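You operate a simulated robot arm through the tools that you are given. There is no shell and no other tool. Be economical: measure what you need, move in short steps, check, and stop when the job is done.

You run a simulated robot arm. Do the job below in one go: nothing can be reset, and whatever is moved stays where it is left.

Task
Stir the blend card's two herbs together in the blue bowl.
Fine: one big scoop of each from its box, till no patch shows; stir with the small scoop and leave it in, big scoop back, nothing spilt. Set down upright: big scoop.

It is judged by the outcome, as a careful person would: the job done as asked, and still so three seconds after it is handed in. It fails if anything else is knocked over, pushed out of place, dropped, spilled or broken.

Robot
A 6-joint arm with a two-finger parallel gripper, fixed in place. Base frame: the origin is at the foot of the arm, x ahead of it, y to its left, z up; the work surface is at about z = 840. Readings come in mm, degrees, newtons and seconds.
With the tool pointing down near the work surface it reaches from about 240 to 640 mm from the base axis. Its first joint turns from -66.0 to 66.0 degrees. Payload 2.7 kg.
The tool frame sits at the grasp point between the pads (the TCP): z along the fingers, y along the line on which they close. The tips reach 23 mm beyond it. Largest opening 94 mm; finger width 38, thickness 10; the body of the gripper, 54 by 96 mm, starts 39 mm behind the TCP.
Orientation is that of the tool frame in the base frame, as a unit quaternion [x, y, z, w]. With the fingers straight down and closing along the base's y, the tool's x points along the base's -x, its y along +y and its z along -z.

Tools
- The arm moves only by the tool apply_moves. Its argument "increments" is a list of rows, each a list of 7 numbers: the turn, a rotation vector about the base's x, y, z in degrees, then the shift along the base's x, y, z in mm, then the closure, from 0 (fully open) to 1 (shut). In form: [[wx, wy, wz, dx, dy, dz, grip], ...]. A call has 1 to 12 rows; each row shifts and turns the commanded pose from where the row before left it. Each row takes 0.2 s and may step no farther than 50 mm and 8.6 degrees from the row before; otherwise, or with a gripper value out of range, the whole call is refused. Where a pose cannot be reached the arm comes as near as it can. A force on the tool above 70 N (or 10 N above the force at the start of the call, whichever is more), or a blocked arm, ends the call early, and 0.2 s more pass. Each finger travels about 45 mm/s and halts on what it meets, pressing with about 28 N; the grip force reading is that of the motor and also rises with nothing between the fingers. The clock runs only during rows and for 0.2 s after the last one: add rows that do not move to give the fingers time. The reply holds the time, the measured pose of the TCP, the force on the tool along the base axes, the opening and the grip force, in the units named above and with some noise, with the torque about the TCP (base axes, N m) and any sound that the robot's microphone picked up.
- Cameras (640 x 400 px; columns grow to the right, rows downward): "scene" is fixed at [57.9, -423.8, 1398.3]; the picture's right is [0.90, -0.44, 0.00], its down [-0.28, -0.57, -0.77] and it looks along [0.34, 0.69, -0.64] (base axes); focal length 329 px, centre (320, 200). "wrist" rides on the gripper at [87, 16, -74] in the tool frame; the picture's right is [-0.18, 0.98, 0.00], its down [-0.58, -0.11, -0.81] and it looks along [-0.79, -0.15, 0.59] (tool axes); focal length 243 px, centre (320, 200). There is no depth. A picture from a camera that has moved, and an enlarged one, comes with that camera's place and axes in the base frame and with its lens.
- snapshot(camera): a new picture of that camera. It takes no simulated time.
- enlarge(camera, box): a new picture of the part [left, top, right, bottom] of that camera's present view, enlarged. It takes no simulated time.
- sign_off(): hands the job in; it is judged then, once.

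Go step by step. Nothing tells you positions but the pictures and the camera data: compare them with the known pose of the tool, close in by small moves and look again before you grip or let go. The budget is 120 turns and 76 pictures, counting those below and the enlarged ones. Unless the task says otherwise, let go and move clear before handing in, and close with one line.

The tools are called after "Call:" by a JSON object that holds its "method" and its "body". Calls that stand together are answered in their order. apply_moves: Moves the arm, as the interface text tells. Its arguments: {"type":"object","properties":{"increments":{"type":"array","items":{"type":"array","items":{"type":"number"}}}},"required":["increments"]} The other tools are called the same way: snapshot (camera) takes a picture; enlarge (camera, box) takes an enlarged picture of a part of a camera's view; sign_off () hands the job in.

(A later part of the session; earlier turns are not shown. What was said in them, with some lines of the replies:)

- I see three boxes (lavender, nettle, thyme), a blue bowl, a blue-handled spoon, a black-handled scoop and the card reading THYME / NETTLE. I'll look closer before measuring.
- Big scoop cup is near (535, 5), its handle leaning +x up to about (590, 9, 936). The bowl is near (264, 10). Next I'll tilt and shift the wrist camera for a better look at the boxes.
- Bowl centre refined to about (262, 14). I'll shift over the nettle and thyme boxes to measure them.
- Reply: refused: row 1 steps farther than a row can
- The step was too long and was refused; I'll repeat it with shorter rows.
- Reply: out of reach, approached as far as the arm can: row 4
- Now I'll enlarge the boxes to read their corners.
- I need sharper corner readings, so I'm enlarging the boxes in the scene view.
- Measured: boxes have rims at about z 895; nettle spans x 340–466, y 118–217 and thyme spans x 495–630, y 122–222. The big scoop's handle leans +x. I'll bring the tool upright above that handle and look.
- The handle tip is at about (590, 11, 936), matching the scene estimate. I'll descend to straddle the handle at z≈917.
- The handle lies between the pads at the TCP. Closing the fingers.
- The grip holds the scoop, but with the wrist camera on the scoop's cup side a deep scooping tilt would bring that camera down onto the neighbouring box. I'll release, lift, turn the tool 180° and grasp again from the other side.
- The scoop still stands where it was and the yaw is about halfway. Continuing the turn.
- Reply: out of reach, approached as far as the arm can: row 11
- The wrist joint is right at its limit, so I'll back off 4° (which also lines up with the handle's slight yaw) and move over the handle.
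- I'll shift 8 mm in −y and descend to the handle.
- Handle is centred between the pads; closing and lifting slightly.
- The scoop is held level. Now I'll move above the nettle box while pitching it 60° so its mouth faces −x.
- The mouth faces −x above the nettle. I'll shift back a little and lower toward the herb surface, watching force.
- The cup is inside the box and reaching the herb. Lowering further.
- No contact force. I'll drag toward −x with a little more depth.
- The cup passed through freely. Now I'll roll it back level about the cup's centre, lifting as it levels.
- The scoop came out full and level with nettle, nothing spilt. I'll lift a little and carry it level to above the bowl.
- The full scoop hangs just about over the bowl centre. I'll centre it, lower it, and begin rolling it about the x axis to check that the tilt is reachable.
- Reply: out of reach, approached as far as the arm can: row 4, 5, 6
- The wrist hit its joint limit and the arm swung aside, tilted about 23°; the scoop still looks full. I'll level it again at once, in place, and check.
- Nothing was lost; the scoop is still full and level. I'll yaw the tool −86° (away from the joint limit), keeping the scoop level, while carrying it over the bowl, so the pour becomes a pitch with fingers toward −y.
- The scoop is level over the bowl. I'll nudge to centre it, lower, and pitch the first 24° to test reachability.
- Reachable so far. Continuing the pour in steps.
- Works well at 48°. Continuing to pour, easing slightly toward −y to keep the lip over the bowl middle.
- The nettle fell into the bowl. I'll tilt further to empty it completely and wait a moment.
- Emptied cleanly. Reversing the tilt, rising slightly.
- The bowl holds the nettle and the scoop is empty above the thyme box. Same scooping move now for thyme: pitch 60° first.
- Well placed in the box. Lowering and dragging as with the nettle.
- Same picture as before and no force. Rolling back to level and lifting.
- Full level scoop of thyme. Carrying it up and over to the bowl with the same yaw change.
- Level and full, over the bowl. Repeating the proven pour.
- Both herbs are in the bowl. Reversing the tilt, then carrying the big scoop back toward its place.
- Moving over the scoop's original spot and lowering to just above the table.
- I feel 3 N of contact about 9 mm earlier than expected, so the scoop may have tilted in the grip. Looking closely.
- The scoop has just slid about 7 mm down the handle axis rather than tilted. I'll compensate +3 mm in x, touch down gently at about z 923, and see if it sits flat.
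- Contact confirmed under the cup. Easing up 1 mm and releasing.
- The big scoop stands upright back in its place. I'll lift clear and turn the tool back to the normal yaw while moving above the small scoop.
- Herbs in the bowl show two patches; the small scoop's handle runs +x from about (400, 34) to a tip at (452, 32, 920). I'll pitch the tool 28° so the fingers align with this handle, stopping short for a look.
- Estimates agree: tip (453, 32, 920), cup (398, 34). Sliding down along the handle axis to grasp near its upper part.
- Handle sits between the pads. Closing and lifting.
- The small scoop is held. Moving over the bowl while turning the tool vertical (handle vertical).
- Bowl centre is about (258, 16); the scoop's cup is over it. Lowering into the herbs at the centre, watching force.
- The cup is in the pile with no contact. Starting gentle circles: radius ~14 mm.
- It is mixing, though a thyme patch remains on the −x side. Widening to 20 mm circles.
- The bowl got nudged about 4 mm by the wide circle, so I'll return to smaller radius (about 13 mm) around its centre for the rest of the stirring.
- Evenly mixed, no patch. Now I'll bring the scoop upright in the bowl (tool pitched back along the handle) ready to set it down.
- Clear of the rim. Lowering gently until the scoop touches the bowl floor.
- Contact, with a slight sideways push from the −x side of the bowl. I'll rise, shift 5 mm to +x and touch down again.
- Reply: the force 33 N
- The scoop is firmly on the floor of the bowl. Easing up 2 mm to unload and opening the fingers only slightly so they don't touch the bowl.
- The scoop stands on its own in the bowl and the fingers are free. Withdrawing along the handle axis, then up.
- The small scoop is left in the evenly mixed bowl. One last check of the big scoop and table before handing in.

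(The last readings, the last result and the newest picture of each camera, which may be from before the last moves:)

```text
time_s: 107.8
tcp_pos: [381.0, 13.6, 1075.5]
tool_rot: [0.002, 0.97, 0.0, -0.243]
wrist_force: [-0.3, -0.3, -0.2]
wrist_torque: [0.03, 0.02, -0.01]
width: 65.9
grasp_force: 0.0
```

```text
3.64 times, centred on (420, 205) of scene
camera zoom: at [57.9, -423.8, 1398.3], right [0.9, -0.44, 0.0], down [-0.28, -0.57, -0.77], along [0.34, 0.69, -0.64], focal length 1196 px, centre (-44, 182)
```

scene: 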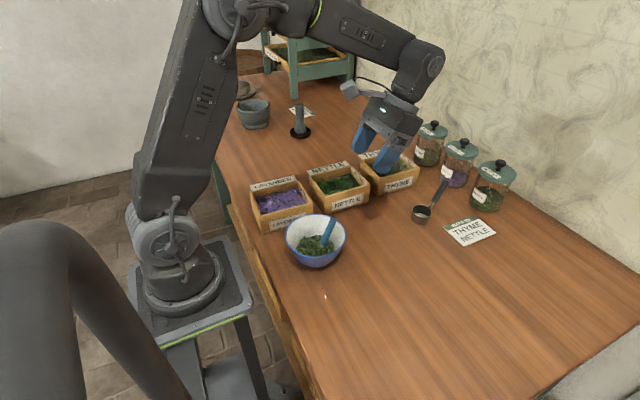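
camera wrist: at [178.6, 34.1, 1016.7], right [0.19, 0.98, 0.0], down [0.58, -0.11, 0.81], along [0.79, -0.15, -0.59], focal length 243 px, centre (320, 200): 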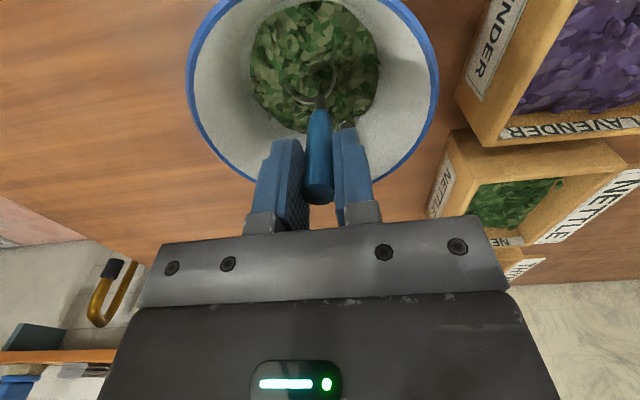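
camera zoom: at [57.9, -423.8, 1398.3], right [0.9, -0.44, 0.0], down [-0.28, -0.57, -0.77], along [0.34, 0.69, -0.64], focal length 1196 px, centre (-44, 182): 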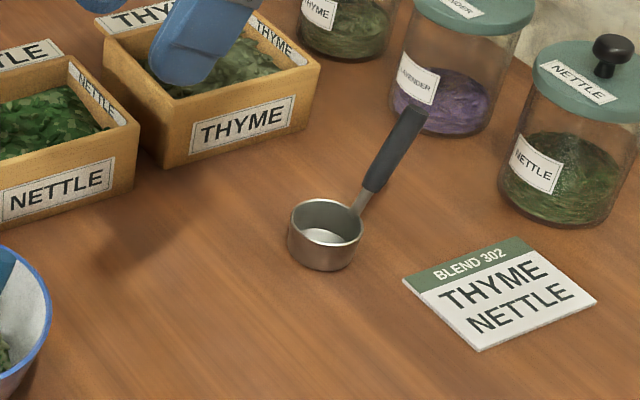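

The big scoop stands upright in its place, nothing is spilt, and the arm is clear. Handing in.

Call:
{"method": "sign_off", "body": {}}

```text
The job is handed in.
```

The blend is done: one big scoop each of thyme and nettle is mixed in the blue bowl with no patch showing. The small scoop is left in the bowl and nothing spilt. The big scoop stands upright about 10 mm from where it started, and the stirring nudged the bowl about 4 mm.
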